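You operate a simulated robot arm through the tools that you are given. There is no shell and no other tool. Be economical: measure what you need, move in short steps, check, and stop when the job is done.

The job below is to be done with a simulated robot arm. You get a single attempt, and the scene is never put back.

Task
Butter the floor of the loaf tin, then lay the raw loaf in it.
Fine: use the wooden brush and stand it back in the grey caddy.

It is judged by the outcome, as a careful person would: the job done as asked, and still so three seconds after it is handed in. It fails if anything else is knocked over, pushed out of place, dropped, spilled or broken.

Robot
A 6-joint arm with a two-finger parallel gripper, fixed in place. Base frame: the origin is at the foot of the arm, x ahead of it, y to its left, z up. Units: m, rad, N and s.
With the tool pointing down near the work surface it reaches from about 0.36 to 0.82 m from the base axis. Its first joint turns from -2.897 to 2.897 rad. Payload 3.91 kg.
The TCP is the grasp point between the finger pads, 0.03 m short of the fingertips. In the tool frame z runs along the fingers and y along their closing line. The gripper opens to 0.11 m. The fingers are 0.02 m wide and 0.01 m thick; the gripper's body (0.048 by 0.112 m) begins 0.055 m behind the TCP.
Orientation is told as [roll, pitch, yaw] about the base's x, y, z axes, in that order, counted from this pose: with the fingers straight down and closing along the base's y, the tool's x points along the base's -x, its y along +y and its z along -z.

Tools
- The arm moves only by the tool servo_tool. Its argument "steps" is a list that holds one entry, the list of rows, each a list of 7 numbers: the shift along the tool's x, y, z in m, then the turn, a rotation vector about the tool's x, y, z in rad, then the closure, from 0 (fully open) to 1 (shut). In form: [[[tx, ty, tz, ax, ay, az, grip], ...]]. A call has 1 to 12 rows; each row is the pose to reach, as a shift and turn from the pose commanded when the call began, along the tool's axes at that moment. A row lasts 0.2 s, in which the tool goes at most 0.05 m and 0.15 rad; a call with a longer step from one row to the next is refused whole, and so is a gripper value outside its range. Where a pose cannot be reached the arm comes as near as it can. A force on the tool above 40 N (or 10 N above the force at the start of the call, whichever is more), or a blocked arm, ends the call early, and 0.2 s more pass. Each finger travels about 0.045 m/s and halts on what it meets, pressing with about 25 N; the grip force reading is that of the motor and also rises with nothing between the fingers. The clock runs only during rows and for 0.2 s after the last one: add rows that repeat a pose to give the fingers time. It gives the time, the measured TCP pose, the force on the tool (base axes), the opening and the grip force at its end, in the units of the frame above (readings bear some noise), and new pictures: "views" is both (left out), scene, wrist or none.
- Cameras (640 x 400 px; columns grow to the right, rows downward): "scene" is fixed at [0.0506, 0.4991, 1.7756]; the picture's right is [-0.31, -0.95, 0.00], its down [-0.85, 0.28, -0.45] and it looks along [0.42, -0.14, -0.89] (base axes); focal length 318 px, centre (320, 200). "wrist" rides on the gripper at [-0.036, 0, -0.057] in the tool frame; the picture's right is [0.00, -1.00, 0.00], its down [0.97, 0.00, -0.24] and it looks along [0.24, 0.00, 0.97] (tool axes); focal length 218 px, centre (320, 200). There is no depth. A picture from a camera that has moved, and an enlarged one, comes with that camera's place and axes in the base frame and with its lens.
- move_column(by): slides the trunk up (or, below 0, down) by that many m; the arm rides with it, the base frame stays. It gives what a move gives, with no picture.
- close_up(camera, box): a new picture of the part [left, top, right, bottom] of that camera's present view, enlarged. The clock stands still meanwhile.
- hand_in(): hands the job in; it is judged then, once.

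Work in short steps. Places have to be worked out from the pictures, the camera data and where the tool is seen: move nearer, look again, correct. Check each grasp and each placing, and mend what went wrong. You have 120 turns and 150 pictures in all, those below and enlarged ones among them. Open the gripper and draw the arm clear of the work before you hand the job in, unless the task says otherwise; then end with one line.

The tools are called after "Call:" by a JSON object that holds its "name" and its "arguments". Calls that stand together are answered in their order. servo_tool: Moves the arm, as the interface text tells. Its arguments: {"type":"object","properties":{"steps":{"type":"array"},"views":{"type":"string","enum":["both","scene","wrist","none"]}},"required":["steps"]} The other tools are called the same way: move_column (by) slides the trunk up or down; close_up (camera, box) takes an enlarged picture of a part of a camera's view; hand_in () hands the job in.

At the start:

```text
time: 0.0
ee_pos: [0.3053, 0.2483, 1.358]
ee_rot: [0.0, -0.001, -0.001]
ft_force: [0.4, -0.3, 0.5]
gripper_width: 0.1099
finger_force: 0.0
trunk travel left (down, up): [-0.525, 0.085]
```

scene: 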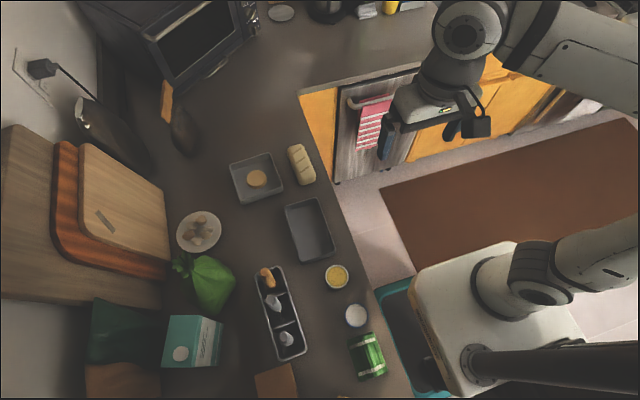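
wrist: 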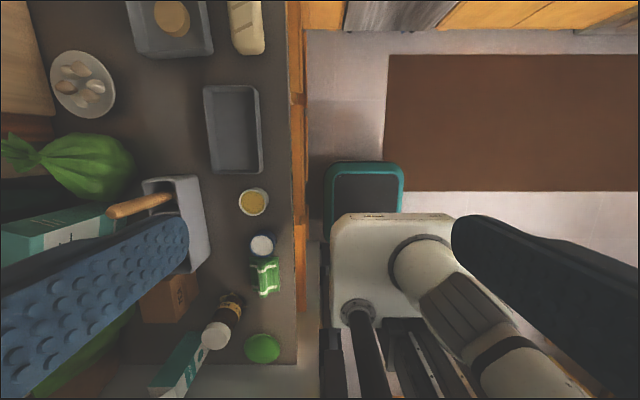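

I start with enlarged views of the work area to identify the brush, caddy, butter, tin and loaf.

Call:
{"name": "close_up", "arguments": {"camera": "scene", "box": [220, 130, 400, 260]}}

Call:
{"name": "close_up", "arguments": {"camera": "scene", "box": [220, 250, 400, 380]}}

Call:
{"name": "close_up", "arguments": {"camera": "wrist", "box": [40, 0, 300, 280]}}

```text
3.08 times, centred on (310, 195) of scene
camera zoom: at [0.0506, 0.4991, 1.7756], right [-0.31, -0.95, 0.0], down [-0.85, 0.28, -0.45], along [0.42, -0.14, -0.89], focal length 979 px, centre (351, 215)
```

zoom: 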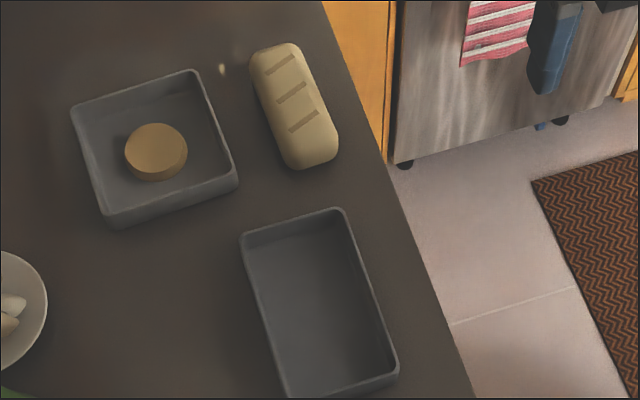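

```text
3.08 times, centred on (310, 315) of scene
camera zoom: at [0.0506, 0.4991, 1.7756], right [-0.31, -0.95, 0.0], down [-0.85, 0.28, -0.45], along [0.42, -0.14, -0.89], focal length 979 px, centre (351, -154)
```

zoom: 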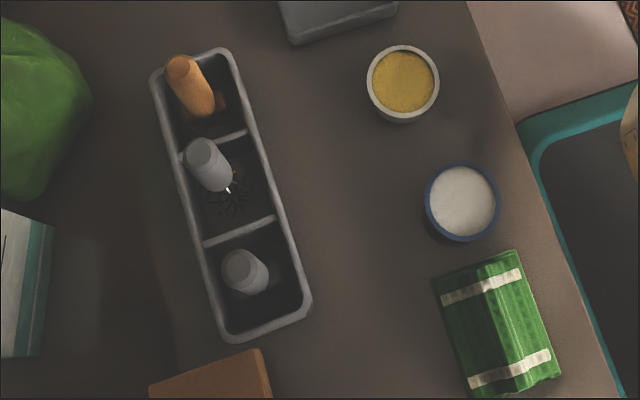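

```text
1.43 times, centred on (170, 140) of wrist
camera zoom: at [0.3426, 0.247, 1.4154], right [0.0, -1.0, 0.0], down [-0.97, 0.0, 0.24], along [-0.24, 0.0, -0.97], focal length 312 px, centre (534, 286)
```

zoom: 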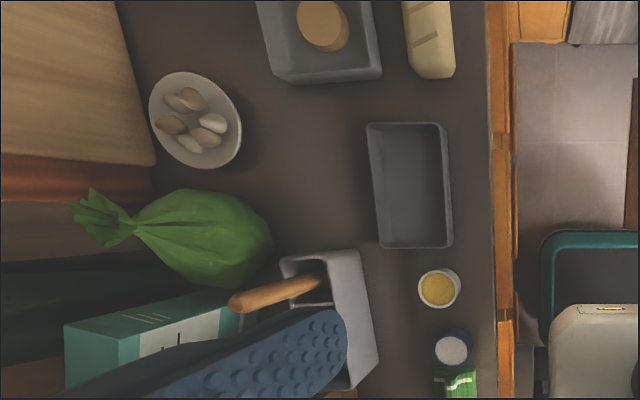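

The yellow pot holds the butter, around (0.22, 0.40). The loaf tin is the rectangular one at about (0.37, 0.43), and the loaf is at about (0.57, 0.39). The wooden brush stands upright with its handle at about (0.245, 0.56) and its top near z 1.10. I move above the brush with the gripper partly closed.

Call:
{"name": "servo_tool", "arguments": {"steps": [[[0.0075, 0.039, 0.0135, 0, 0, 0, 0.1], [0.015, 0.078, 0.027, 0, 0, 0, 0.2], [0.0225, 0.117, 0.04, 0, 0, 0, 0.3], [0.03, 0.156, 0.054, 0, 0, 0, 0.4], [0.0375, 0.195, 0.0675, 0, 0, 0, 0.4], [0.045, 0.234, 0.081, 0, 0, 0, 0.4], [0.0525, 0.273, 0.0945, 0, 0, 0, 0.4], [0.06, 0.312, 0.108, 0, 0, 0, 0.4], [0.06, 0.312, 0.108, 0, 0, 0, 0.4]]]}}

```text
time: 2.0
ee_pos: [0.2464, 0.5598, 1.2498]
ee_rot: [-0.002, 0.001, 0.0]
ft_force: [-0.5, 0.4, -0.5]
gripper_width: 0.066
finger_force: 0.1
trunk travel left (down, up): [-0.525, 0.085]
camera wrist: at [0.2831, 0.5585, 1.307], right [0.0, -1.0, 0.0], down [-0.97, 0.0, 0.24], along [-0.24, 0.0, -0.97], focal length 218 px, centre (320, 200)
```

scene: 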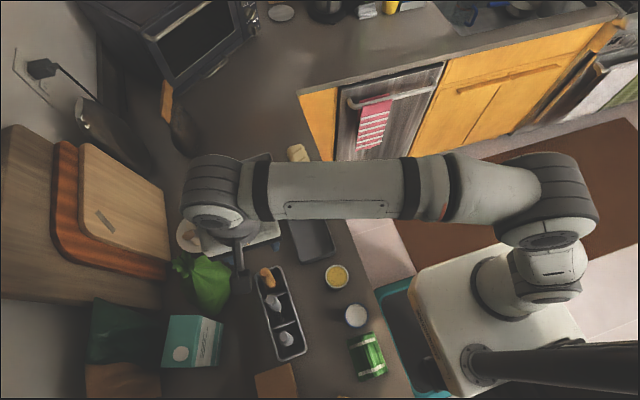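
wrist: 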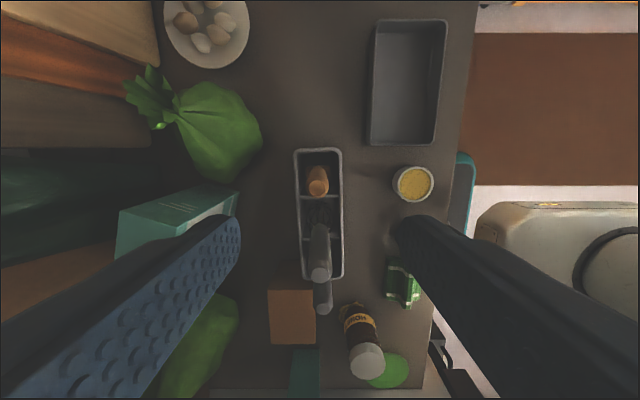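

The handle sits in line between the fingers. I zoom in to fix the position of the handle top before going down.

Call:
{"name": "close_up", "arguments": {"camera": "wrist", "box": [270, 140, 370, 300]}}

Call:
{"name": "close_up", "arguments": {"camera": "scene", "box": [170, 230, 320, 370]}}

```text
2.50 times, centred on (320, 220) of wrist
camera zoom: at [0.2831, 0.5585, 1.307], right [0.0, -1.0, 0.0], down [-0.97, 0.0, 0.24], along [-0.24, 0.0, -0.97], focal length 546 px, centre (320, 150)
```

zoom: 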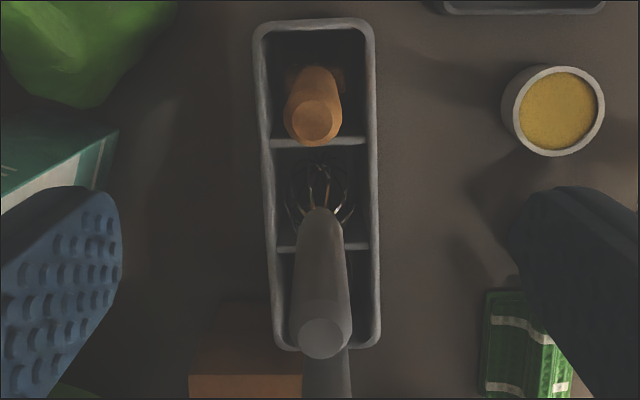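

```text
2.86 times, centred on (245, 300) of scene
camera zoom: at [0.0506, 0.4991, 1.7756], right [-0.31, -0.95, 0.0], down [-0.85, 0.28, -0.45], along [0.42, -0.14, -0.89], focal length 909 px, centre (534, -86)
```

zoom: 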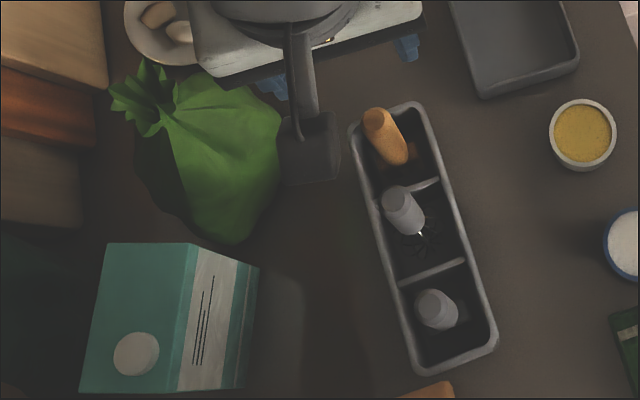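

The handle top is at (0.245, 0.559, 1.11) and about 2 cm thick. I go down to TCP z≈1.075 and close.

Call:
{"name": "servo_tool", "arguments": {"steps": [[[0.0014, 0, 0.04, 0, 0, 0, 0.4], [0.0014, 0, 0.08, 0, 0, 0, 0.4], [0.0014, 0, 0.12, 0, 0, 0, 0.4], [0.0014, 0, 0.15, 0, 0, 0, 0.4], [0.0014, 0, 0.175, 0, 0, 0, 0.4], [0.0014, 0, 0.175, 0, 0, 0, 0.4]]]}}

```text
time: 3.4
ee_pos: [0.2454, 0.5604, 1.0756]
ee_rot: [0.0, 0.001, 0.0]
ft_force: [0.4, 1.1, 0.0]
gripper_width: 0.0661
finger_force: 0.1
trunk travel left (down, up): [-0.525, 0.085]
camera wrist: at [0.2814, 0.5591, 1.1323], right [0.0, -1.0, 0.0], down [-0.97, 0.0, 0.24], along [-0.24, 0.0, -0.97], focal length 218 px, centre (320, 200)
```

scene: 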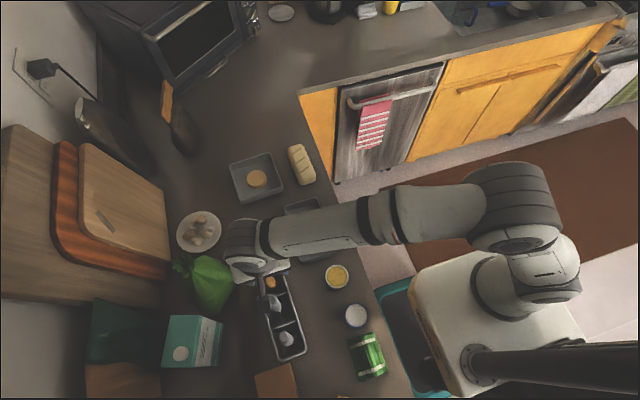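
wrist: 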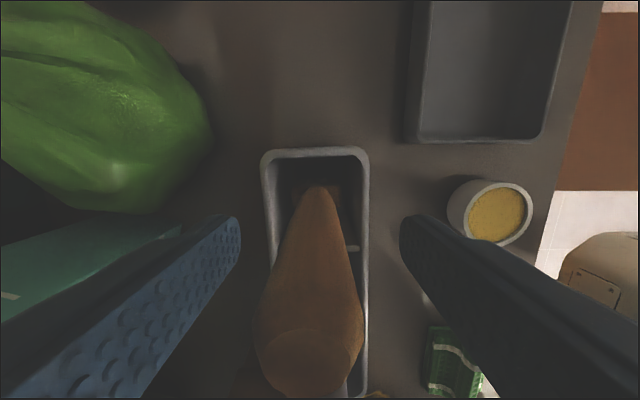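

The handle is between the pads, so I close.

Call:
{"name": "servo_tool", "arguments": {"steps": [[[0, 0, 0, 0, 0, 0, 0.6], [0, 0, 0, 0, 0, 0, 0.8], [0, 0, 0, 0, 0, 0, 1], [0, 0, 0, 0, 0, 0, 1], [0, 0, 0, 0, 0, 0, 1]]], "views": "wrist"}}

```text
time: 4.6
ee_pos: [0.2454, 0.5605, 1.0761]
ee_rot: [-0.002, 0.0, 0.0]
ft_force: [0.8, 0.7, -0.3]
gripper_width: 0.0225
finger_force: 25.0
trunk travel left (down, up): [-0.525, 0.085]
camera wrist: at [0.2815, 0.5591, 1.1326], right [0.0, -1.0, 0.0], down [-0.97, 0.0, 0.24], along [-0.24, 0.0, -0.97], focal length 218 px, centre (320, 200)
```

wrist: 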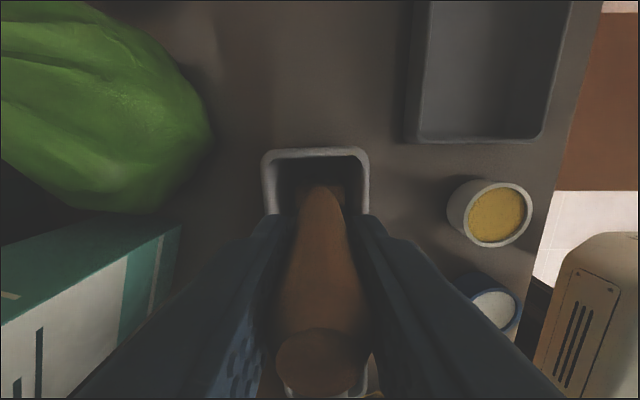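

Gripped at 22.5 mm, at TCP (0.2454, 0.5605, 1.076), which I'll use later to return the brush. I lift it straight up.

Call:
{"name": "servo_tool", "arguments": {"steps": [[[0, 0, -0.02, 0, 0, 0, 1], [0, 0, -0.05, 0, 0, 0, 1], [0, 0, -0.08, 0, 0, 0, 1], [0, 0, -0.11, 0, 0, 0, 1], [0, 0, -0.14, 0, 0, 0, 1], [0, 0, -0.17, 0, 0, 0, 1], [0, 0, -0.2, 0, 0, 0, 1], [0, 0, -0.2, 0, 0, 0, 1]]]}}

```text
time: 6.4
ee_pos: [0.2464, 0.5599, 1.2755]
ee_rot: [0.001, 0.001, 0.0]
ft_force: [-0.6, 0.5, -0.7]
gripper_width: 0.0225
finger_force: 25.0
trunk travel left (down, up): [-0.525, 0.085]
camera wrist: at [0.2822, 0.5596, 1.332], right [0.0, -1.0, 0.0], down [-0.97, 0.0, 0.24], along [-0.24, 0.0, -0.97], focal length 218 px, centre (320, 200)
```

scene: 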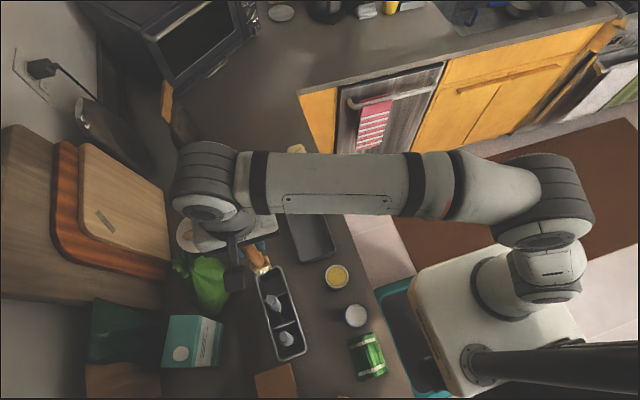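
wrist: 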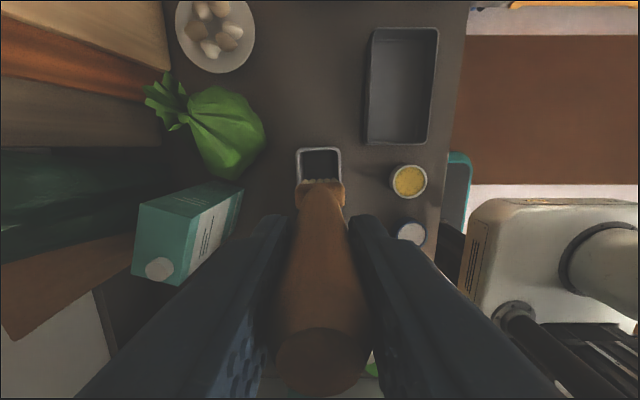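

Brush lifted. I zoom in on the bristle end and the butter pot to measure the brush length and the pot position.

Call:
{"name": "close_up", "arguments": {"camera": "wrist", "box": [270, 130, 450, 250]}}

Call:
{"name": "close_up", "arguments": {"camera": "scene", "box": [220, 220, 370, 320]}}

```text
3.33 times, centred on (360, 190) of wrist
camera zoom: at [0.2822, 0.5596, 1.332], right [0.0, -1.0, 0.0], down [-0.97, 0.0, 0.24], along [-0.24, 0.0, -0.97], focal length 728 px, centre (187, 233)
```

zoom: 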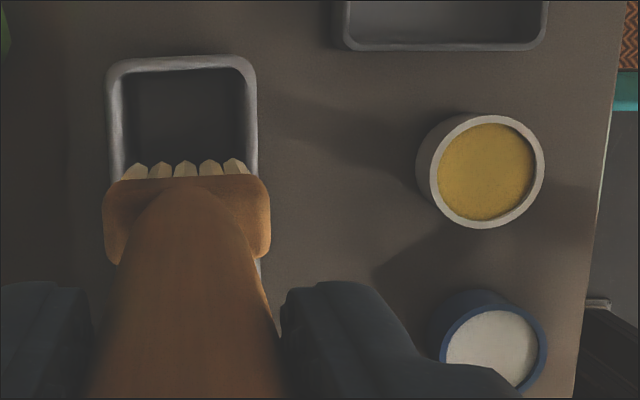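

```text
4.00 times, centred on (295, 270) of scene
camera zoom: at [0.0506, 0.4991, 1.7756], right [-0.31, -0.95, 0.0], down [-0.85, 0.28, -0.45], along [0.42, -0.14, -0.89], focal length 1272 px, centre (420, -80)
```

zoom: 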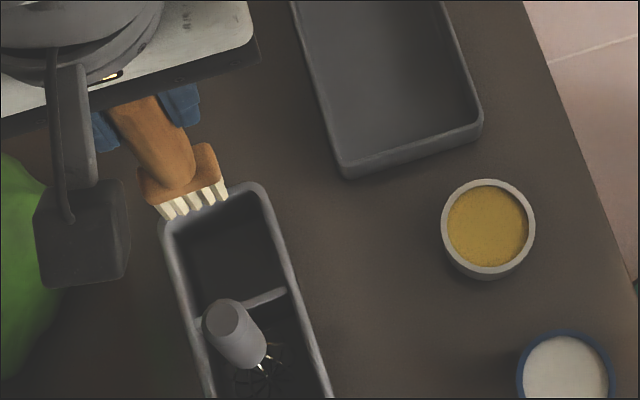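

The bristles are about 4 cm wide along y, with the tips roughly 0.16 m below the TCP. The butter pot's rim is centred at about (0.219, 0.394, 0.925), with an inside diameter of about 5.4 cm. I move across above the pot and then partly down.

Call:
{"name": "servo_tool", "arguments": {"steps": [[[0.005, -0.04, 0, 0, 0, 0, 1], [0.014, -0.085, 0, 0, 0, 0, 1], [0.022, -0.13, 0, 0, 0, 0, 1], [0.0275, -0.166, 0, 0, 0, 0, 1], [0.0275, -0.166, 0.04, 0, 0, 0, 1], [0.0275, -0.166, 0.08, 0, 0, 0, 1], [0.0275, -0.166, 0.12, 0, 0, 0, 1], [0.0275, -0.166, 0.15, 0, 0, 0, 1], [0.0275, -0.166, 0.15, 0, 0, 0, 1]]]}}

Call:
{"name": "close_up", "arguments": {"camera": "scene", "box": [280, 220, 400, 320]}}

Call:
{"name": "close_up", "arguments": {"camera": "wrist", "box": [250, 120, 390, 240]}}

```text
time: 8.4
ee_pos: [0.216, 0.3928, 1.1252]
ee_rot: [0.002, 0.001, 0.001]
ft_force: [-1.3, -0.8, -0.2]
gripper_width: 0.0228
finger_force: 24.6
trunk travel left (down, up): [-0.525, 0.085]
camera wrist: at [0.2523, 0.3928, 1.1819], right [0.0, -1.0, 0.0], down [-0.97, 0.0, 0.24], along [-0.24, 0.0, -0.97], focal length 218 px, centre (320, 200)
```

scene: 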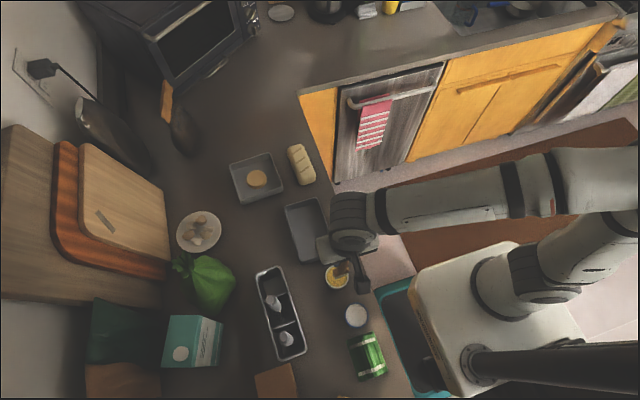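
wrist: 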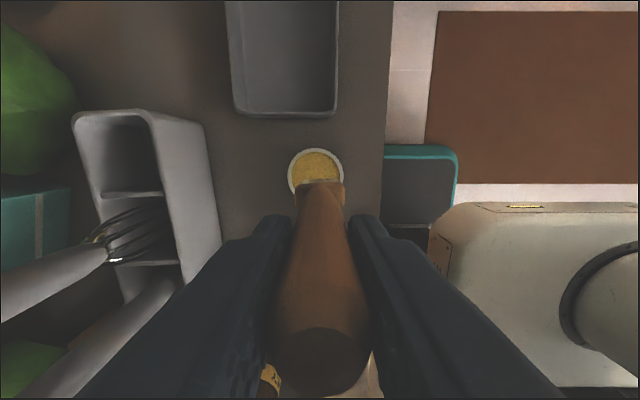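

```text
4.00 times, centred on (340, 270) of scene
camera zoom: at [0.0506, 0.4991, 1.7756], right [-0.31, -0.95, 0.0], down [-0.85, 0.28, -0.45], along [0.42, -0.14, -0.89], focal length 1272 px, centre (240, -80)
```

zoom: 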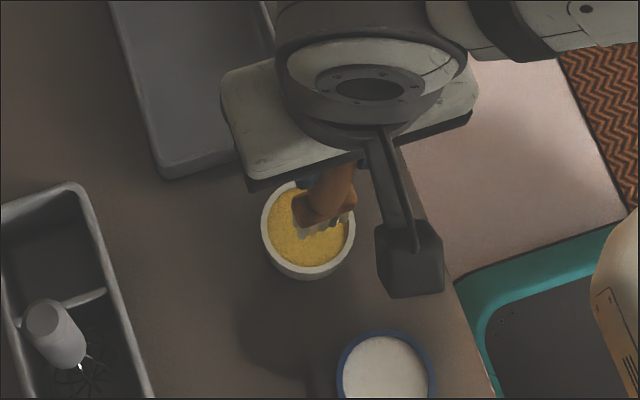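

```text
3.33 times, centred on (320, 180) of wrist
camera zoom: at [0.2523, 0.3928, 1.1819], right [0.0, -1.0, 0.0], down [-0.97, 0.0, 0.24], along [-0.24, 0.0, -0.97], focal length 728 px, centre (320, 267)
```

zoom: 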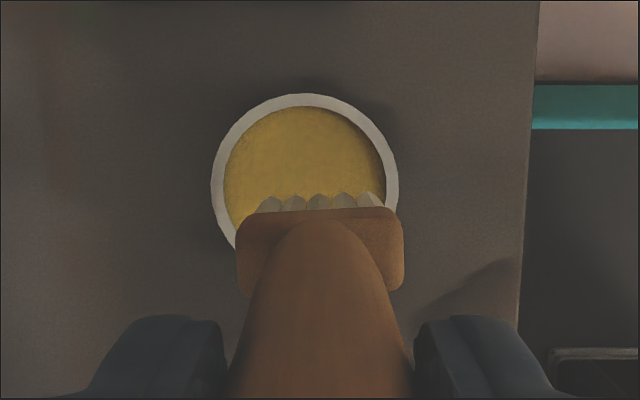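

The pot centre is about 3 mm to +y and 2.5 mm to +x of the brush. I correct for that and lower until the bristles are near the butter.

Call:
{"name": "servo_tool", "arguments": {"steps": [[[-0.0026, 0.003, 0.0, 0, 0, 0, 1], [-0.0026, 0.003, 0.015, 0, 0, 0, 1], [-0.0026, 0.003, 0.03, 0, 0, 0, 1], [-0.0026, 0.003, 0.038, 0, 0, 0, 1], [-0.0026, 0.003, 0.038, 0, 0, 0, 1]]], "views": "none"}}

Call:
{"name": "close_up", "arguments": {"camera": "scene", "box": [300, 240, 380, 300]}}

Call:
{"name": "close_up", "arguments": {"camera": "wrist", "box": [250, 120, 390, 240]}}

```text
time: 9.6
ee_pos: [0.2194, 0.3967, 1.0878]
ee_rot: [0.003, -0.001, 0.001]
ft_force: [1.2, 0.5, 15.3]
gripper_width: 0.0228
finger_force: 25.0
trunk travel left (down, up): [-0.525, 0.085]
```

```text
6.67 times, centred on (340, 270) of scene
camera zoom: at [0.0506, 0.4991, 1.7756], right [-0.31, -0.95, 0.0], down [-0.85, 0.28, -0.45], along [0.42, -0.14, -0.89], focal length 2121 px, centre (187, -267)
```

zoom: 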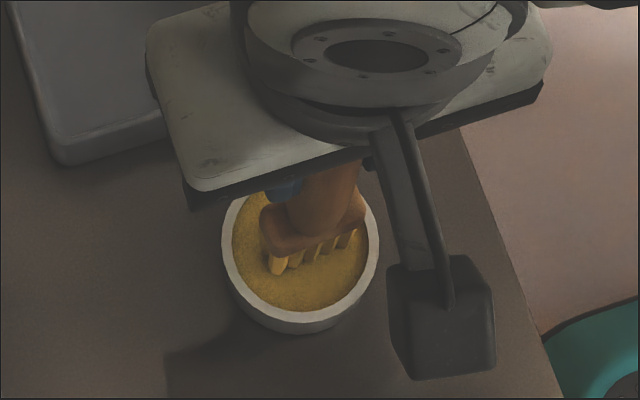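

```text
3.33 times, centred on (320, 180) of wrist
camera zoom: at [0.2557, 0.395, 1.1453], right [0.0, -1.0, 0.0], down [-0.97, 0.0, 0.24], along [-0.24, 0.0, -0.97], focal length 728 px, centre (320, 267)
```

zoom: 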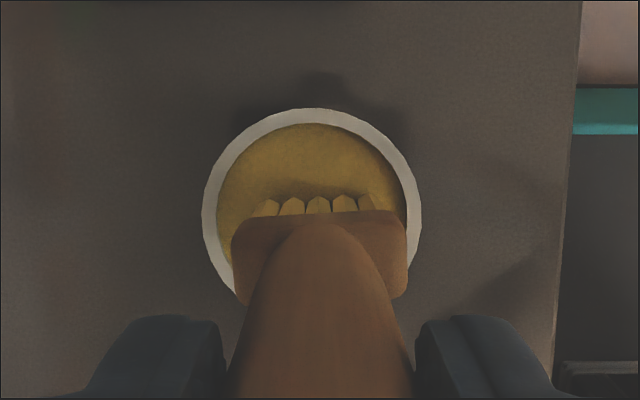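

The bristles have touched the butter (15 N) and turned yellow, so the brush is loaded. I lift and move toward the tin to measure it.

Call:
{"name": "servo_tool", "arguments": {"steps": [[[0, 0, -0.02, 0, 0, 0, 1], [0, 0, -0.06, 0, 0, 0, 1], [0, 0, -0.1, 0, 0, 0, 1], [0, 0, -0.14, 0, 0, 0, 1], [-0.04, 0.01, -0.16, 0, 0, 0, 1], [-0.07, 0.01, -0.16, 0, 0, 0, 1], [-0.07, 0.01, -0.16, 0, 0, 0, 1]]]}}

Call:
{"name": "close_up", "arguments": {"camera": "scene", "box": [260, 180, 380, 280]}}

Call:
{"name": "close_up", "arguments": {"camera": "wrist", "box": [220, 0, 420, 200]}}

```text
time: 11.2
ee_pos: [0.2897, 0.4036, 1.2461]
ee_rot: [0.001, -0.001, 0.0]
ft_force: [-0.7, -0.5, -0.7]
gripper_width: 0.0231
finger_force: 25.2
trunk travel left (down, up): [-0.525, 0.085]
camera wrist: at [0.3252, 0.4036, 1.3048], right [0.0, -1.0, 0.0], down [-0.97, 0.0, 0.24], along [-0.24, 0.0, -0.97], focal length 218 px, centre (320, 200)
```

scene: 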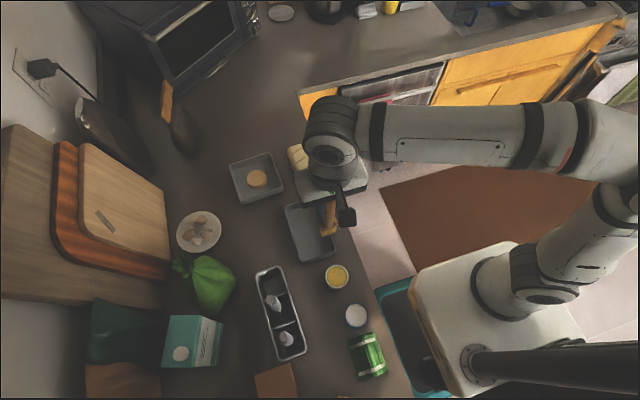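
wrist: 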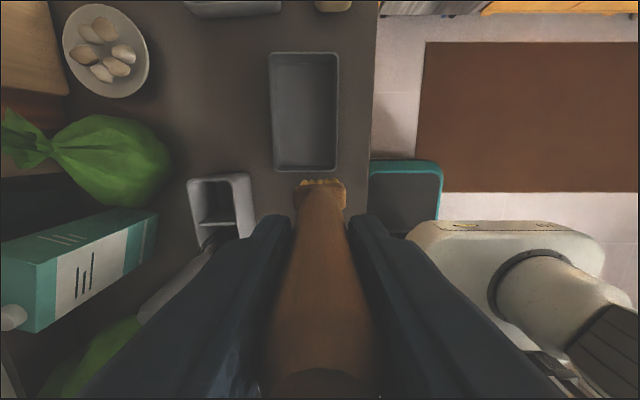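

```text
4.00 times, centred on (320, 230) of scene
camera zoom: at [0.0506, 0.4991, 1.7756], right [-0.31, -0.95, 0.0], down [-0.85, 0.28, -0.45], along [0.42, -0.14, -0.89], focal length 1272 px, centre (320, 80)
```

zoom: 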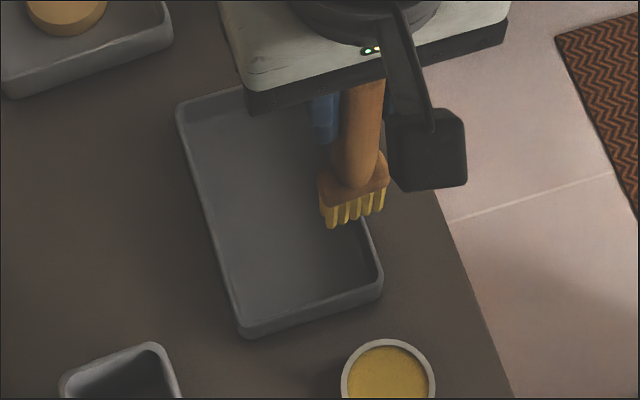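

```text
2.00 times, centred on (320, 100) of wrist
camera zoom: at [0.3252, 0.4036, 1.3048], right [0.0, -1.0, 0.0], down [-0.97, 0.0, 0.24], along [-0.24, 0.0, -0.97], focal length 436 px, centre (320, 400)
```

zoom: 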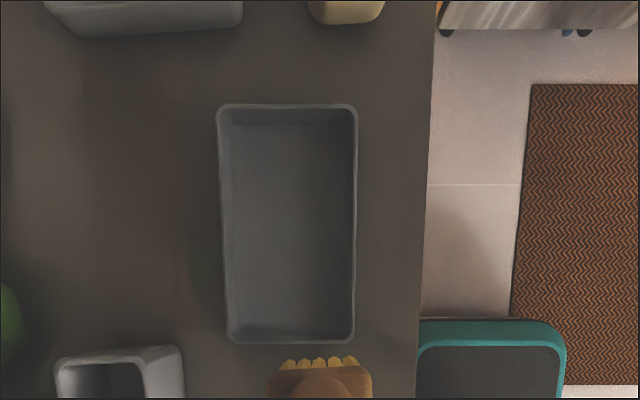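

Tin: x about 0.286–0.454, y about 0.377–0.477, rim z about 0.95, nearly aligned with the axes. I bring the brush over the tin centre and lower it to just above the rim.

Call:
{"name": "servo_tool", "arguments": {"steps": [[[-0.04, 0.012, 0, 0, 0, 0, 1], [-0.08, 0.0234, 0, 0, 0, 0, 1], [-0.08, 0.0234, 0.04, 0, 0, 0, 1], [-0.08, 0.0234, 0.08, 0, 0, 0, 1], [-0.08, 0.0234, 0.12, 0, 0, 0, 1], [-0.08, 0.0234, 0.12, 0, 0, 0, 1]]], "views": "none"}}

Call:
{"name": "close_up", "arguments": {"camera": "scene", "box": [260, 180, 380, 280]}}

Call:
{"name": "close_up", "arguments": {"camera": "wrist", "box": [220, 40, 420, 240]}}

```text
time: 12.6
ee_pos: [0.3704, 0.4283, 1.1282]
ee_rot: [0.0, 0.0, 0.001]
ft_force: [-0.4, -0.3, 0.7]
gripper_width: 0.0232
finger_force: 25.3
trunk travel left (down, up): [-0.525, 0.085]
```

```text
4.00 times, centred on (320, 230) of scene
camera zoom: at [0.0506, 0.4991, 1.7756], right [-0.31, -0.95, 0.0], down [-0.85, 0.28, -0.45], along [0.42, -0.14, -0.89], focal length 1272 px, centre (320, 80)
```

zoom: 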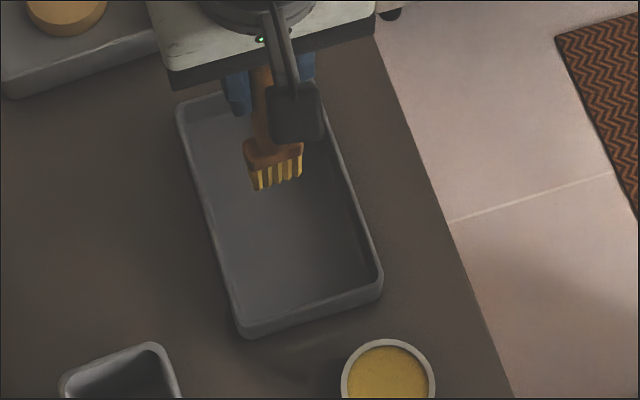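

```text
2.00 times, centred on (320, 140) of wrist
camera zoom: at [0.4068, 0.4274, 1.1845], right [0.0, -1.0, 0.0], down [-0.97, 0.0, 0.24], along [-0.24, 0.0, -0.97], focal length 436 px, centre (320, 320)
```

zoom: 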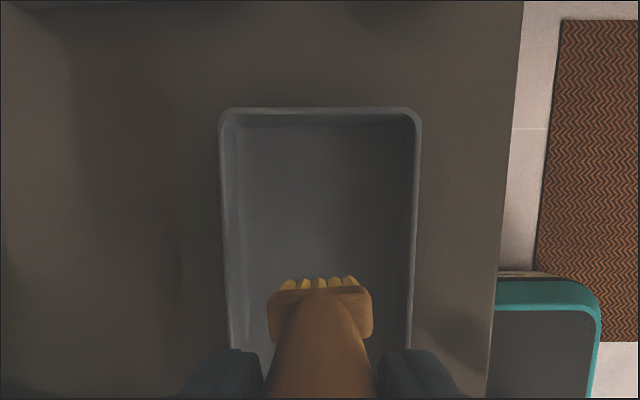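

The brush is centred over the tin. I lower it slowly toward the floor, watching the force.

Call:
{"name": "servo_tool", "arguments": {"steps": [[[0, 0, 0.02, 0, 0, 0, 1], [0, 0, 0.035, 0, 0, 0, 1], [0, 0, 0.043, 0, 0, 0, 1], [0, 0, 0.047, 0, 0, 0, 1], [0, 0, 0.05, 0, 0, 0, 1]]], "views": "none"}}

Call:
{"name": "close_up", "arguments": {"camera": "scene", "box": [260, 180, 380, 280]}}

```text
time: 13.8
ee_pos: [0.3703, 0.4284, 1.0776]
ee_rot: [0.0, -0.001, 0.001]
ft_force: [-0.4, -0.5, 0.5]
gripper_width: 0.0229
finger_force: 25.1
trunk travel left (down, up): [-0.525, 0.085]
```

```text
4.00 times, centred on (320, 230) of scene
camera zoom: at [0.0506, 0.4991, 1.7756], right [-0.31, -0.95, 0.0], down [-0.85, 0.28, -0.45], along [0.42, -0.14, -0.89], focal length 1272 px, centre (320, 80)
```

zoom: 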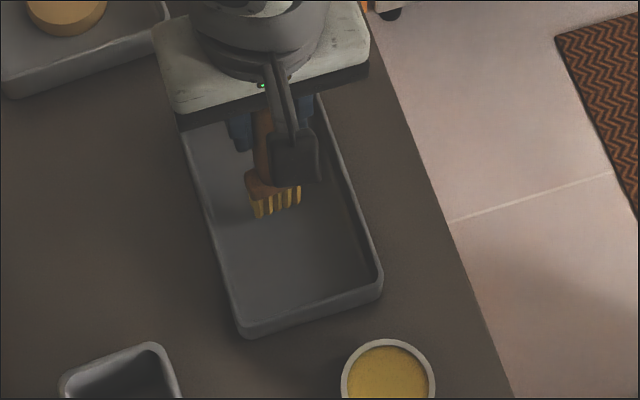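

Not touching yet, but close. I go down a few more millimetres.

Call:
{"name": "servo_tool", "arguments": {"steps": [[[0, 0, 0.002, 0, 0, 0, 1], [0, 0, 0.004, 0, 0, 0, 1], [0, 0, 0.005, 0, 0, 0, 1], [0, 0, 0.005, 0, 0, 0, 1]]], "views": "none"}}

Call:
{"name": "close_up", "arguments": {"camera": "wrist", "box": [220, 40, 420, 240]}}

```text
time: 14.8
ee_pos: [0.3707, 0.4307, 1.0724]
ee_rot: [0.0, -0.001, 0.002]
ft_force: [-0.2, -0.7, -1.3]
gripper_width: 0.0232
finger_force: 24.9
trunk travel left (down, up): [-0.525, 0.085]
```

```text
2.00 times, centred on (320, 140) of wrist
camera zoom: at [0.4062, 0.4292, 1.1291], right [0.0, -1.0, 0.0], down [-0.97, 0.0, 0.24], along [-0.24, 0.0, -0.97], focal length 436 px, centre (320, 320)
```

zoom: 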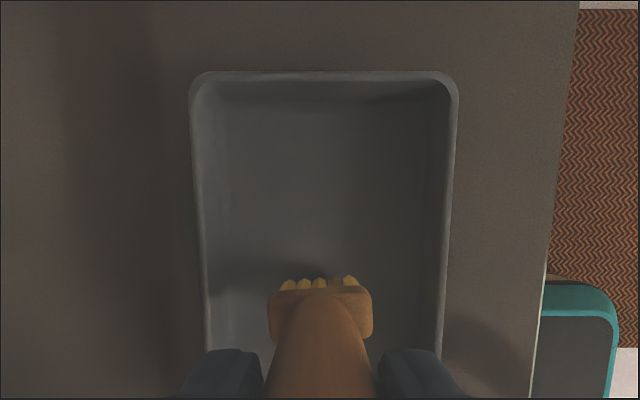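

Still no contact. The shadow is closing in, so I continue in millimetre steps.

Call:
{"name": "servo_tool", "arguments": {"steps": [[[0, 0, 0.001, 0, 0, 0, 1], [0, 0, 0.002, 0, 0, 0, 1], [0, 0, 0.003, 0, 0, 0, 1], [0, 0, 0.003, 0, 0, 0, 1]]], "views": "none"}}

```text
time: 15.8
ee_pos: [0.3693, 0.4298, 1.0699]
ee_rot: [0.001, 0.001, 0.0]
ft_force: [0.3, -0.7, -0.9]
gripper_width: 0.0231
finger_force: 24.6
trunk travel left (down, up): [-0.525, 0.085]
```

Call:
{"name": "servo_tool", "arguments": {"steps": [[[0, 0, 0.001, 0, 0, 0, 1], [0, 0, 0.002, 0, 0, 0, 1], [0, 0, 0.003, 0, 0, 0, 1], [0, 0, 0.003, 0, 0, 0, 1]]], "views": "none"}}

Call:
{"name": "close_up", "arguments": {"camera": "scene", "box": [280, 200, 360, 260]}}

```text
time: 16.8
ee_pos: [0.3704, 0.4294, 1.0664]
ee_rot: [0.001, -0.001, 0.0]
ft_force: [0.0, 0.3, -0.6]
gripper_width: 0.0231
finger_force: 25.2
trunk travel left (down, up): [-0.525, 0.085]
```

```text
6.67 times, centred on (320, 230) of scene
camera zoom: at [0.0506, 0.4991, 1.7756], right [-0.31, -0.95, 0.0], down [-0.85, 0.28, -0.45], along [0.42, -0.14, -0.89], focal length 2121 px, centre (320, 0)
```

zoom: 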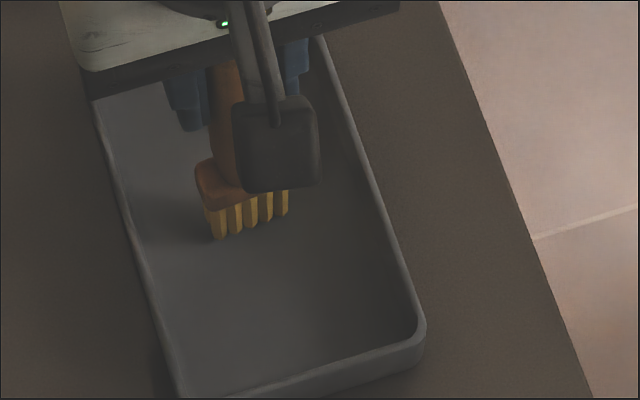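

The bristles look a few millimetres above the floor with no force yet. I carry on down in 1 mm steps.

Call:
{"name": "servo_tool", "arguments": {"steps": [[[0, 0, 0.001, 0, 0, 0, 1], [0, 0, 0.002, 0, 0, 0, 1], [0, 0, 0.003, 0, 0, 0, 1], [0, 0, 0.003, 0, 0, 0, 1]]], "views": "none"}}

```text
time: 17.8
ee_pos: [0.3695, 0.4288, 1.0629]
ee_rot: [-0.001, 0.001, 0.0]
ft_force: [-0.7, -0.1, 0.1]
gripper_width: 0.0232
finger_force: 25.5
trunk travel left (down, up): [-0.525, 0.085]
```

Still no force, so I take four more 1 mm steps and look.

Call:
{"name": "servo_tool", "arguments": {"steps": [[[0, 0, 0.001, 0, 0, 0, 1], [0, 0, 0.002, 0, 0, 0, 1], [0, 0, 0.003, 0, 0, 0, 1], [0, 0, 0.004, 0, 0, 0, 1], [0, 0, 0.004, 0, 0, 0, 1]]], "views": "none"}}

Call:
{"name": "close_up", "arguments": {"camera": "scene", "box": [280, 200, 360, 260]}}

Call:
{"name": "close_up", "arguments": {"camera": "wrist", "box": [250, 140, 390, 240]}}

```text
time: 19.0
ee_pos: [0.3689, 0.431, 1.0609]
ee_rot: [0.003, -0.002, 0.0]
ft_force: [1.2, 1.5, 21.7]
gripper_width: 0.0234
finger_force: 25.6
trunk travel left (down, up): [-0.525, 0.085]
```

```text
6.67 times, centred on (320, 230) of scene
camera zoom: at [0.0506, 0.4991, 1.7756], right [-0.31, -0.95, 0.0], down [-0.85, 0.28, -0.45], along [0.42, -0.14, -0.89], focal length 2121 px, centre (320, 0)
```

zoom: 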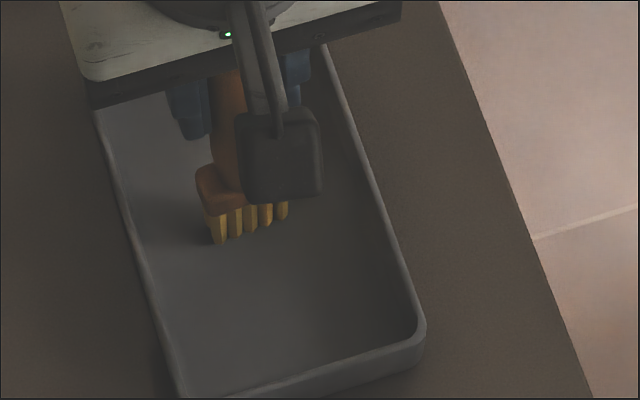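

```text
4.00 times, centred on (320, 190) of wrist
camera zoom: at [0.4053, 0.4288, 1.1178], right [0.0, -1.0, 0.0], down [-0.97, 0.0, 0.24], along [-0.24, 0.0, -0.97], focal length 873 px, centre (320, 240)
```

zoom: 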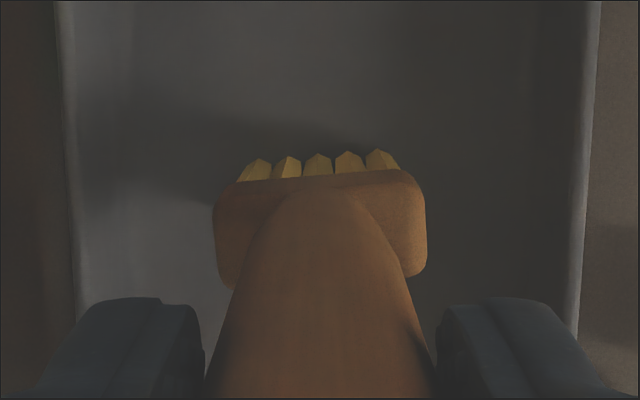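

Contact at about 1.061 (22 N). I ease off 1 mm and make the first stroke: to the +y side, then toward the far end.

Call:
{"name": "servo_tool", "arguments": {"steps": [[[0, 0.005, -0.001, 0, 0, 0, 1], [0, 0.015, -0.001, 0, 0, 0, 1], [-0.02, 0.015, -0.001, 0, 0, 0, 1], [-0.04, 0.015, -0.001, 0, 0, 0, 1], [-0.055, 0.015, -0.001, 0, 0, 0, 1], [-0.06, 0.015, -0.001, 0, 0, 0, 1], [-0.06, 0.015, -0.001, 0, 0, 0, 1]]]}}

Call:
{"name": "close_up", "arguments": {"camera": "scene", "box": [270, 190, 350, 270]}}

```text
time: 20.6
ee_pos: [0.4295, 0.4444, 1.0585]
ee_rot: [0.001, -0.001, 0.002]
ft_force: [-2.0, -0.7, 5.7]
gripper_width: 0.0231
finger_force: 24.7
trunk travel left (down, up): [-0.525, 0.085]
camera wrist: at [0.4658, 0.4436, 1.1166], right [0.0, -1.0, 0.0], down [-0.97, 0.0, 0.24], along [-0.24, 0.0, -0.97], focal length 218 px, centre (320, 200)
```

scene: 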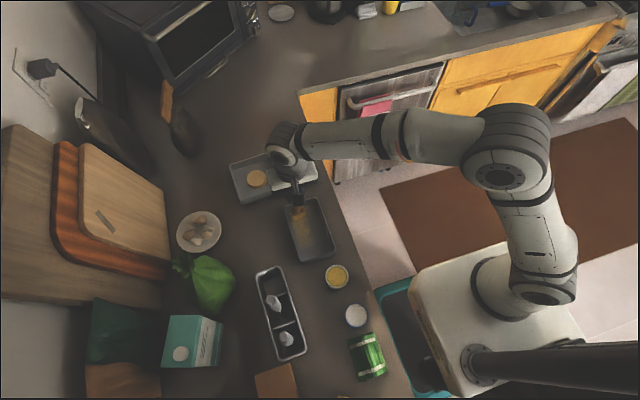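
wrist: 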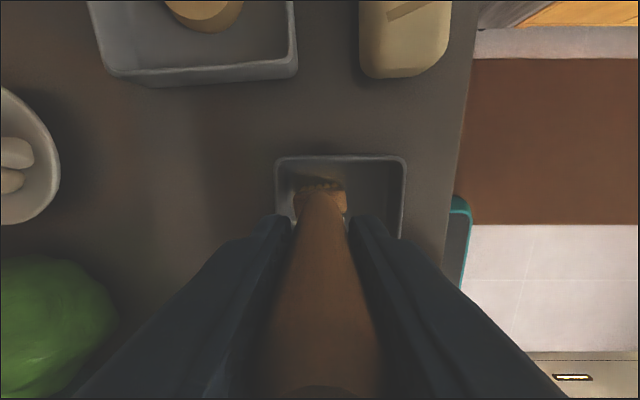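

```text
5.00 times, centred on (310, 230) of scene
camera zoom: at [0.0506, 0.4991, 1.7756], right [-0.31, -0.95, 0.0], down [-0.85, 0.28, -0.45], along [0.42, -0.14, -0.89], focal length 1591 px, centre (370, 50)
```

zoom: 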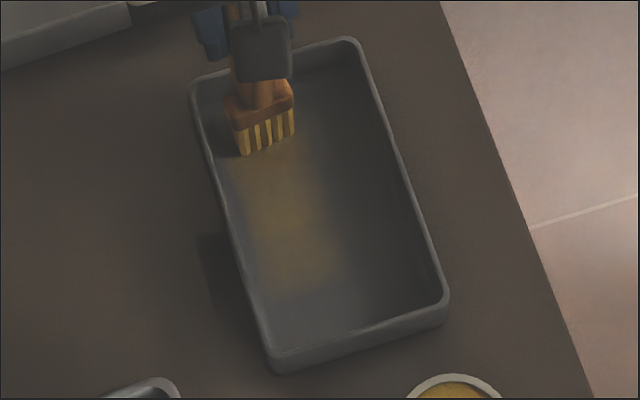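

The stroke leaves visible butter and the tin hasn't moved. I sweep back to the near end, shift to the −y side and sweep to the far end again.

Call:
{"name": "servo_tool", "arguments": {"steps": [[[0.025, 0, 0, 0, 0, 0, 1], [0.05, 0, 0, 0, 0, 0, 1], [0.075, 0, 0, 0, 0, 0, 1], [0.1, 0, 0, 0, 0, 0, 1], [0.118, 0, 0, 0, 0, 0, 1], [0.118, -0.016, 0, 0, 0, 0, 1], [0.118, -0.032, 0, 0, 0, 0, 1], [0.094, -0.032, 0, 0, 0, 0, 1], [0.07, -0.032, 0, 0, 0, 0, 1], [0.046, -0.032, 0, 0, 0, 0, 1], [0.022, -0.032, 0, 0, 0, 0, 1], [0.0, -0.032, 0, 0, 0, 0, 1]]], "views": "none"}}

Call:
{"name": "close_up", "arguments": {"camera": "scene", "box": [270, 190, 350, 270]}}

```text
time: 23.2
ee_pos: [0.4297, 0.4126, 1.06]
ee_rot: [-0.001, -0.002, 0.0]
ft_force: [-0.3, -0.4, -0.2]
gripper_width: 0.023
finger_force: 25.2
trunk travel left (down, up): [-0.525, 0.085]
```

```text
5.00 times, centred on (310, 230) of scene
camera zoom: at [0.0506, 0.4991, 1.7756], right [-0.31, -0.95, 0.0], down [-0.85, 0.28, -0.45], along [0.42, -0.14, -0.89], focal length 1591 px, centre (370, 50)
```

zoom: 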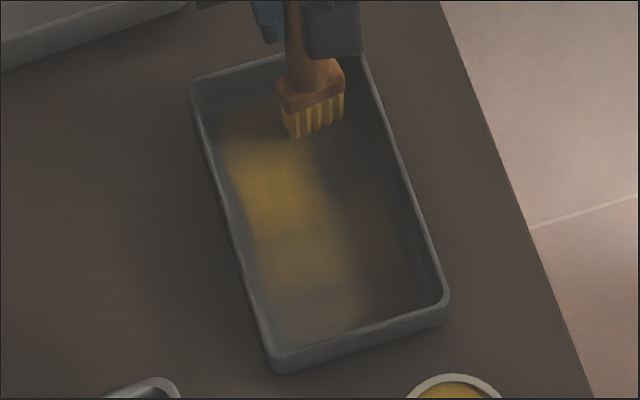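

The left half is well buttered and the right half is thin, since contact was lost there (0 N). I press 2 mm lower and sweep the right side again, closer to the wall, there and back.

Call:
{"name": "servo_tool", "arguments": {"steps": [[[0.0, -0.002, 0.002, 0, 0, 0, 1], [0.024, -0.003, 0.002, 0, 0, 0, 1], [0.048, -0.003, 0.002, 0, 0, 0, 1], [0.072, -0.003, 0.002, 0, 0, 0, 1], [0.096, -0.003, 0.002, 0, 0, 0, 1], [0.119, -0.003, 0.002, 0, 0, 0, 1], [0.119, -0.003, 0.002, 0, 0, 0, 1]]], "views": "none"}}

Call:
{"name": "close_up", "arguments": {"camera": "scene", "box": [270, 190, 350, 270]}}

Call:
{"name": "close_up", "arguments": {"camera": "wrist", "box": [200, 0, 440, 240]}}

```text
time: 24.8
ee_pos: [0.3107, 0.411, 1.0584]
ee_rot: [-0.002, 0.003, 0.002]
ft_force: [-1.9, -0.8, 5.0]
gripper_width: 0.0234
finger_force: 24.7
trunk travel left (down, up): [-0.525, 0.085]
```

```text
5.00 times, centred on (310, 230) of scene
camera zoom: at [0.0506, 0.4991, 1.7756], right [-0.31, -0.95, 0.0], down [-0.85, 0.28, -0.45], along [0.42, -0.14, -0.89], focal length 1591 px, centre (370, 50)
```

zoom: 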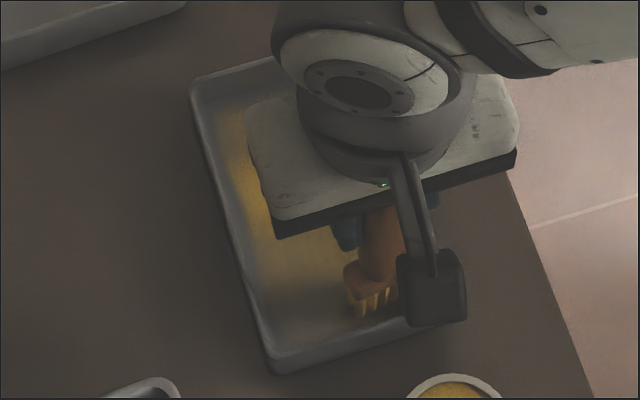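

```text
1.67 times, centred on (320, 120) of wrist
camera zoom: at [0.3467, 0.4096, 1.1151], right [0.0, -1.0, 0.0], down [-0.97, 0.0, 0.24], along [-0.24, 0.0, -0.97], focal length 364 px, centre (320, 333)
```

zoom: 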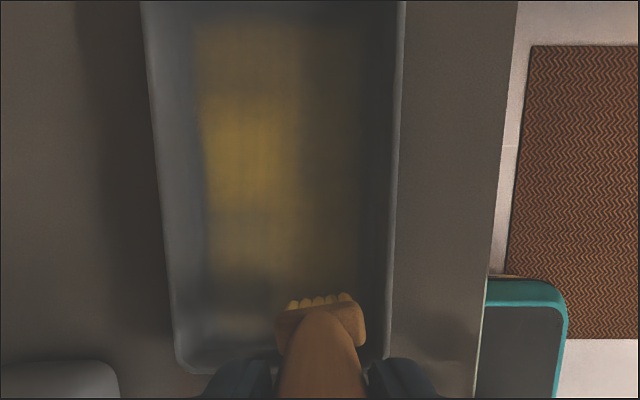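

The whole floor is now touched but thinner on the right and at the near end. I brush across the near end and then run up the right side again.

Call:
{"name": "servo_tool", "arguments": {"steps": [[[0.0, 0.017, 0, 0, 0, 0, 1], [0.0, 0.034, 0, 0, 0, 0, 1], [-0.02, 0.034, 0, 0, 0, 0, 1], [0.0, 0.034, 0, 0, 0, 0, 1], [0.0, 0.017, 0, 0, 0, 0, 1], [0.0, 0.0, 0, 0, 0, 0, 1], [-0.024, 0, 0, 0, 0, 0, 1], [-0.048, 0, 0, 0, 0, 0, 1], [-0.072, 0, 0, 0, 0, 0, 1], [-0.096, 0, 0, 0, 0, 0, 1], [-0.119, 0, 0, 0, 0, 0, 1], [-0.119, 0, 0, 0, 0, 0, 1]]], "views": "none"}}

Call:
{"name": "close_up", "arguments": {"camera": "scene", "box": [270, 190, 350, 270]}}

```text
time: 27.4
ee_pos: [0.4307, 0.4097, 1.0579]
ee_rot: [-0.001, 0.0, 0.001]
ft_force: [0.0, 0.4, 6.0]
gripper_width: 0.0231
finger_force: 24.5
trunk travel left (down, up): [-0.525, 0.085]
```

```text
5.00 times, centred on (310, 230) of scene
camera zoom: at [0.0506, 0.4991, 1.7756], right [-0.31, -0.95, 0.0], down [-0.85, 0.28, -0.45], along [0.42, -0.14, -0.89], focal length 1591 px, centre (370, 50)
```

zoom: 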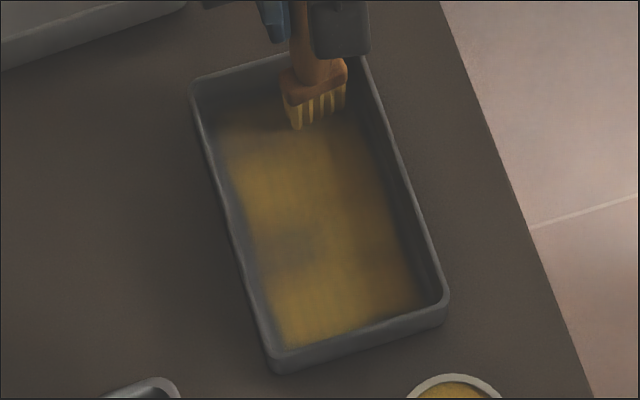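

Coverage is good, with a faint patch left of the middle and at the far end. One more pass: across the far end, down the left side and back up the middle.

Call:
{"name": "servo_tool", "arguments": {"steps": [[[-0.003, 0.017, 0, 0, 0, 0, 1], [-0.003, 0.035, 0, 0, 0, 0, 1], [0.02, 0.035, 0, 0, 0, 0, 1], [0.044, 0.035, 0, 0, 0, 0, 1], [0.068, 0.035, 0, 0, 0, 0, 1], [0.092, 0.035, 0, 0, 0, 0, 1], [0.115, 0.028, 0, 0, 0, 0, 1], [0.09, 0.022, 0, 0, 0, 0, 1], [0.065, 0.022, 0, 0, 0, 0, 1], [0.035, 0.022, 0, 0, 0, 0, 1], [0.01, 0.02, 0, 0, 0, 0, 1], [0.01, 0.02, -0.04, 0, 0, 0, 1]]], "views": "none"}}

Call:
{"name": "servo_tool", "arguments": {"steps": [[[0, 0, -0.05, 0, 0, 0, 1], [0, 0, -0.1, 0, 0, 0, 1], [0, 0, -0.16, 0, 0, 0, 1], [0, 0, -0.175, 0, 0, 0, 1], [0, 0, -0.175, 0, 0, 0, 1]]], "views": "none"}}

Call:
{"name": "close_up", "arguments": {"camera": "scene", "box": [270, 190, 350, 270]}}

```text
time: 30.0
ee_pos: [0.4204, 0.4276, 1.0977]
ee_rot: [0.0, 0.0, -0.001]
ft_force: [-0.9, 0.4, -0.8]
gripper_width: 0.0231
finger_force: 25.3
trunk travel left (down, up): [-0.525, 0.085]
```

```text
refused: row 3 steps farther than a row can; nothing moved
```

```text
5.00 times, centred on (310, 230) of scene
camera zoom: at [0.0506, 0.4991, 1.7756], right [-0.31, -0.95, 0.0], down [-0.85, 0.28, -0.45], along [0.42, -0.14, -0.89], focal length 1591 px, centre (370, 50)
```

zoom: 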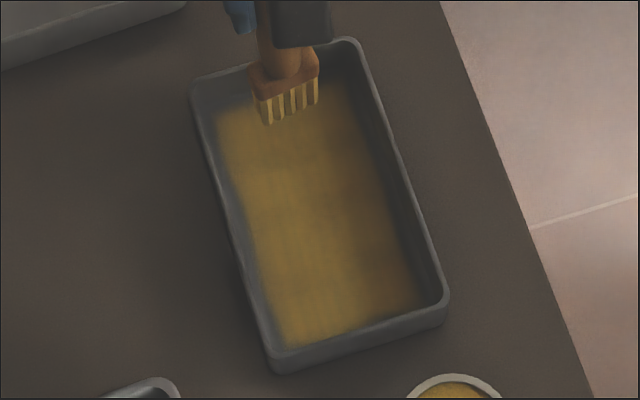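

The floor is evenly buttered. Now I raise the brush and carry it back over the caddy's empty compartment at (0.2454, 0.5605).

Call:
{"name": "servo_tool", "arguments": {"steps": [[[0, 0, -0.045, 0, 0, 0, 1], [0, 0, -0.09, 0, 0, 0, 1], [0, 0, -0.135, 0, 0, 0, 1], [0, 0, -0.178, 0, 0, 0, 1], [0.035, 0.0265, -0.178, 0, 0, 0, 1], [0.07, 0.053, -0.178, 0, 0, 0, 1], [0.105, 0.08, -0.178, 0, 0, 0, 1], [0.14, 0.106, -0.178, 0, 0, 0, 1], [0.175, 0.133, -0.178, 0, 0, 0, 1], [0.175, 0.133, -0.178, 0, 0, 0, 1]]]}}

Call:
{"name": "close_up", "arguments": {"camera": "wrist", "box": [270, 120, 430, 240]}}

Call:
{"name": "close_up", "arguments": {"camera": "scene", "box": [220, 220, 340, 300]}}

```text
time: 32.2
ee_pos: [0.2457, 0.5628, 1.2796]
ee_rot: [-0.001, -0.001, 0.0]
ft_force: [0.4, -0.3, -0.1]
gripper_width: 0.0232
finger_force: 25.3
trunk travel left (down, up): [-0.525, 0.085]
camera wrist: at [0.2823, 0.5617, 1.336], right [0.0, -1.0, 0.0], down [-0.97, 0.0, 0.24], along [-0.24, 0.0, -0.97], focal length 218 px, centre (320, 200)
```

scene: 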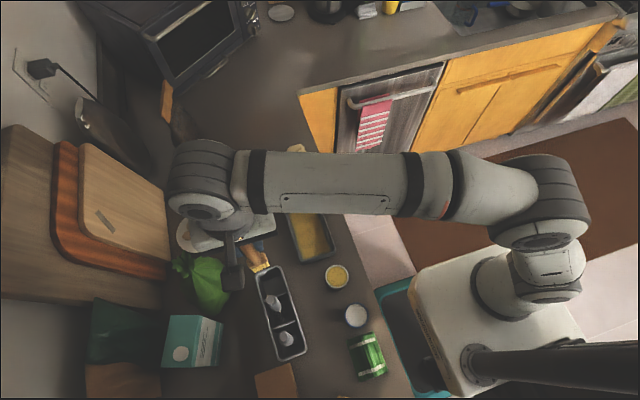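
wrist: 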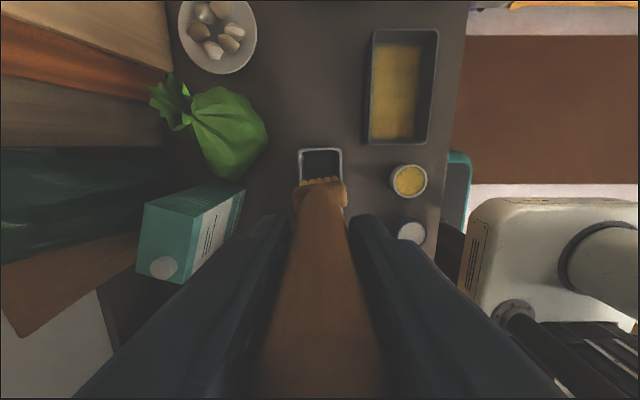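

```text
3.33 times, centred on (350, 180) of wrist
camera zoom: at [0.2823, 0.5617, 1.336], right [0.0, -1.0, 0.0], down [-0.97, 0.0, 0.24], along [-0.24, 0.0, -0.97], focal length 728 px, centre (220, 267)
```

zoom: 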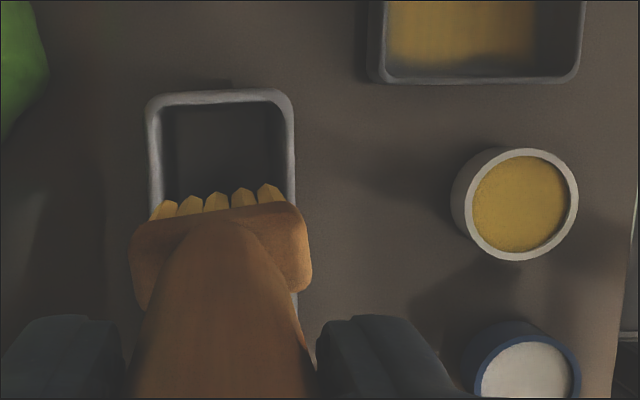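

```text
5.00 times, centred on (280, 260) of scene
camera zoom: at [0.0506, 0.4991, 1.7756], right [-0.31, -0.95, 0.0], down [-0.85, 0.28, -0.45], along [0.42, -0.14, -0.89], focal length 1591 px, centre (520, -100)
```

zoom: 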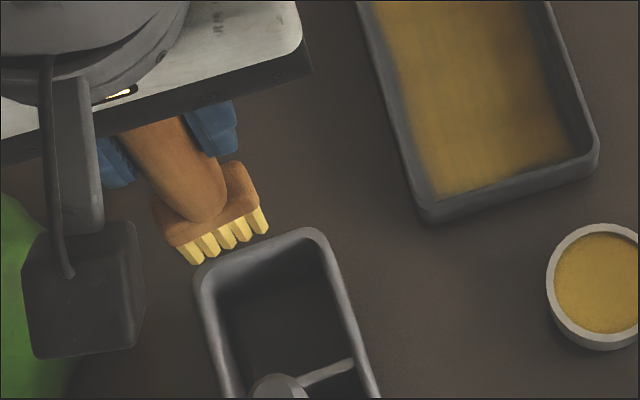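

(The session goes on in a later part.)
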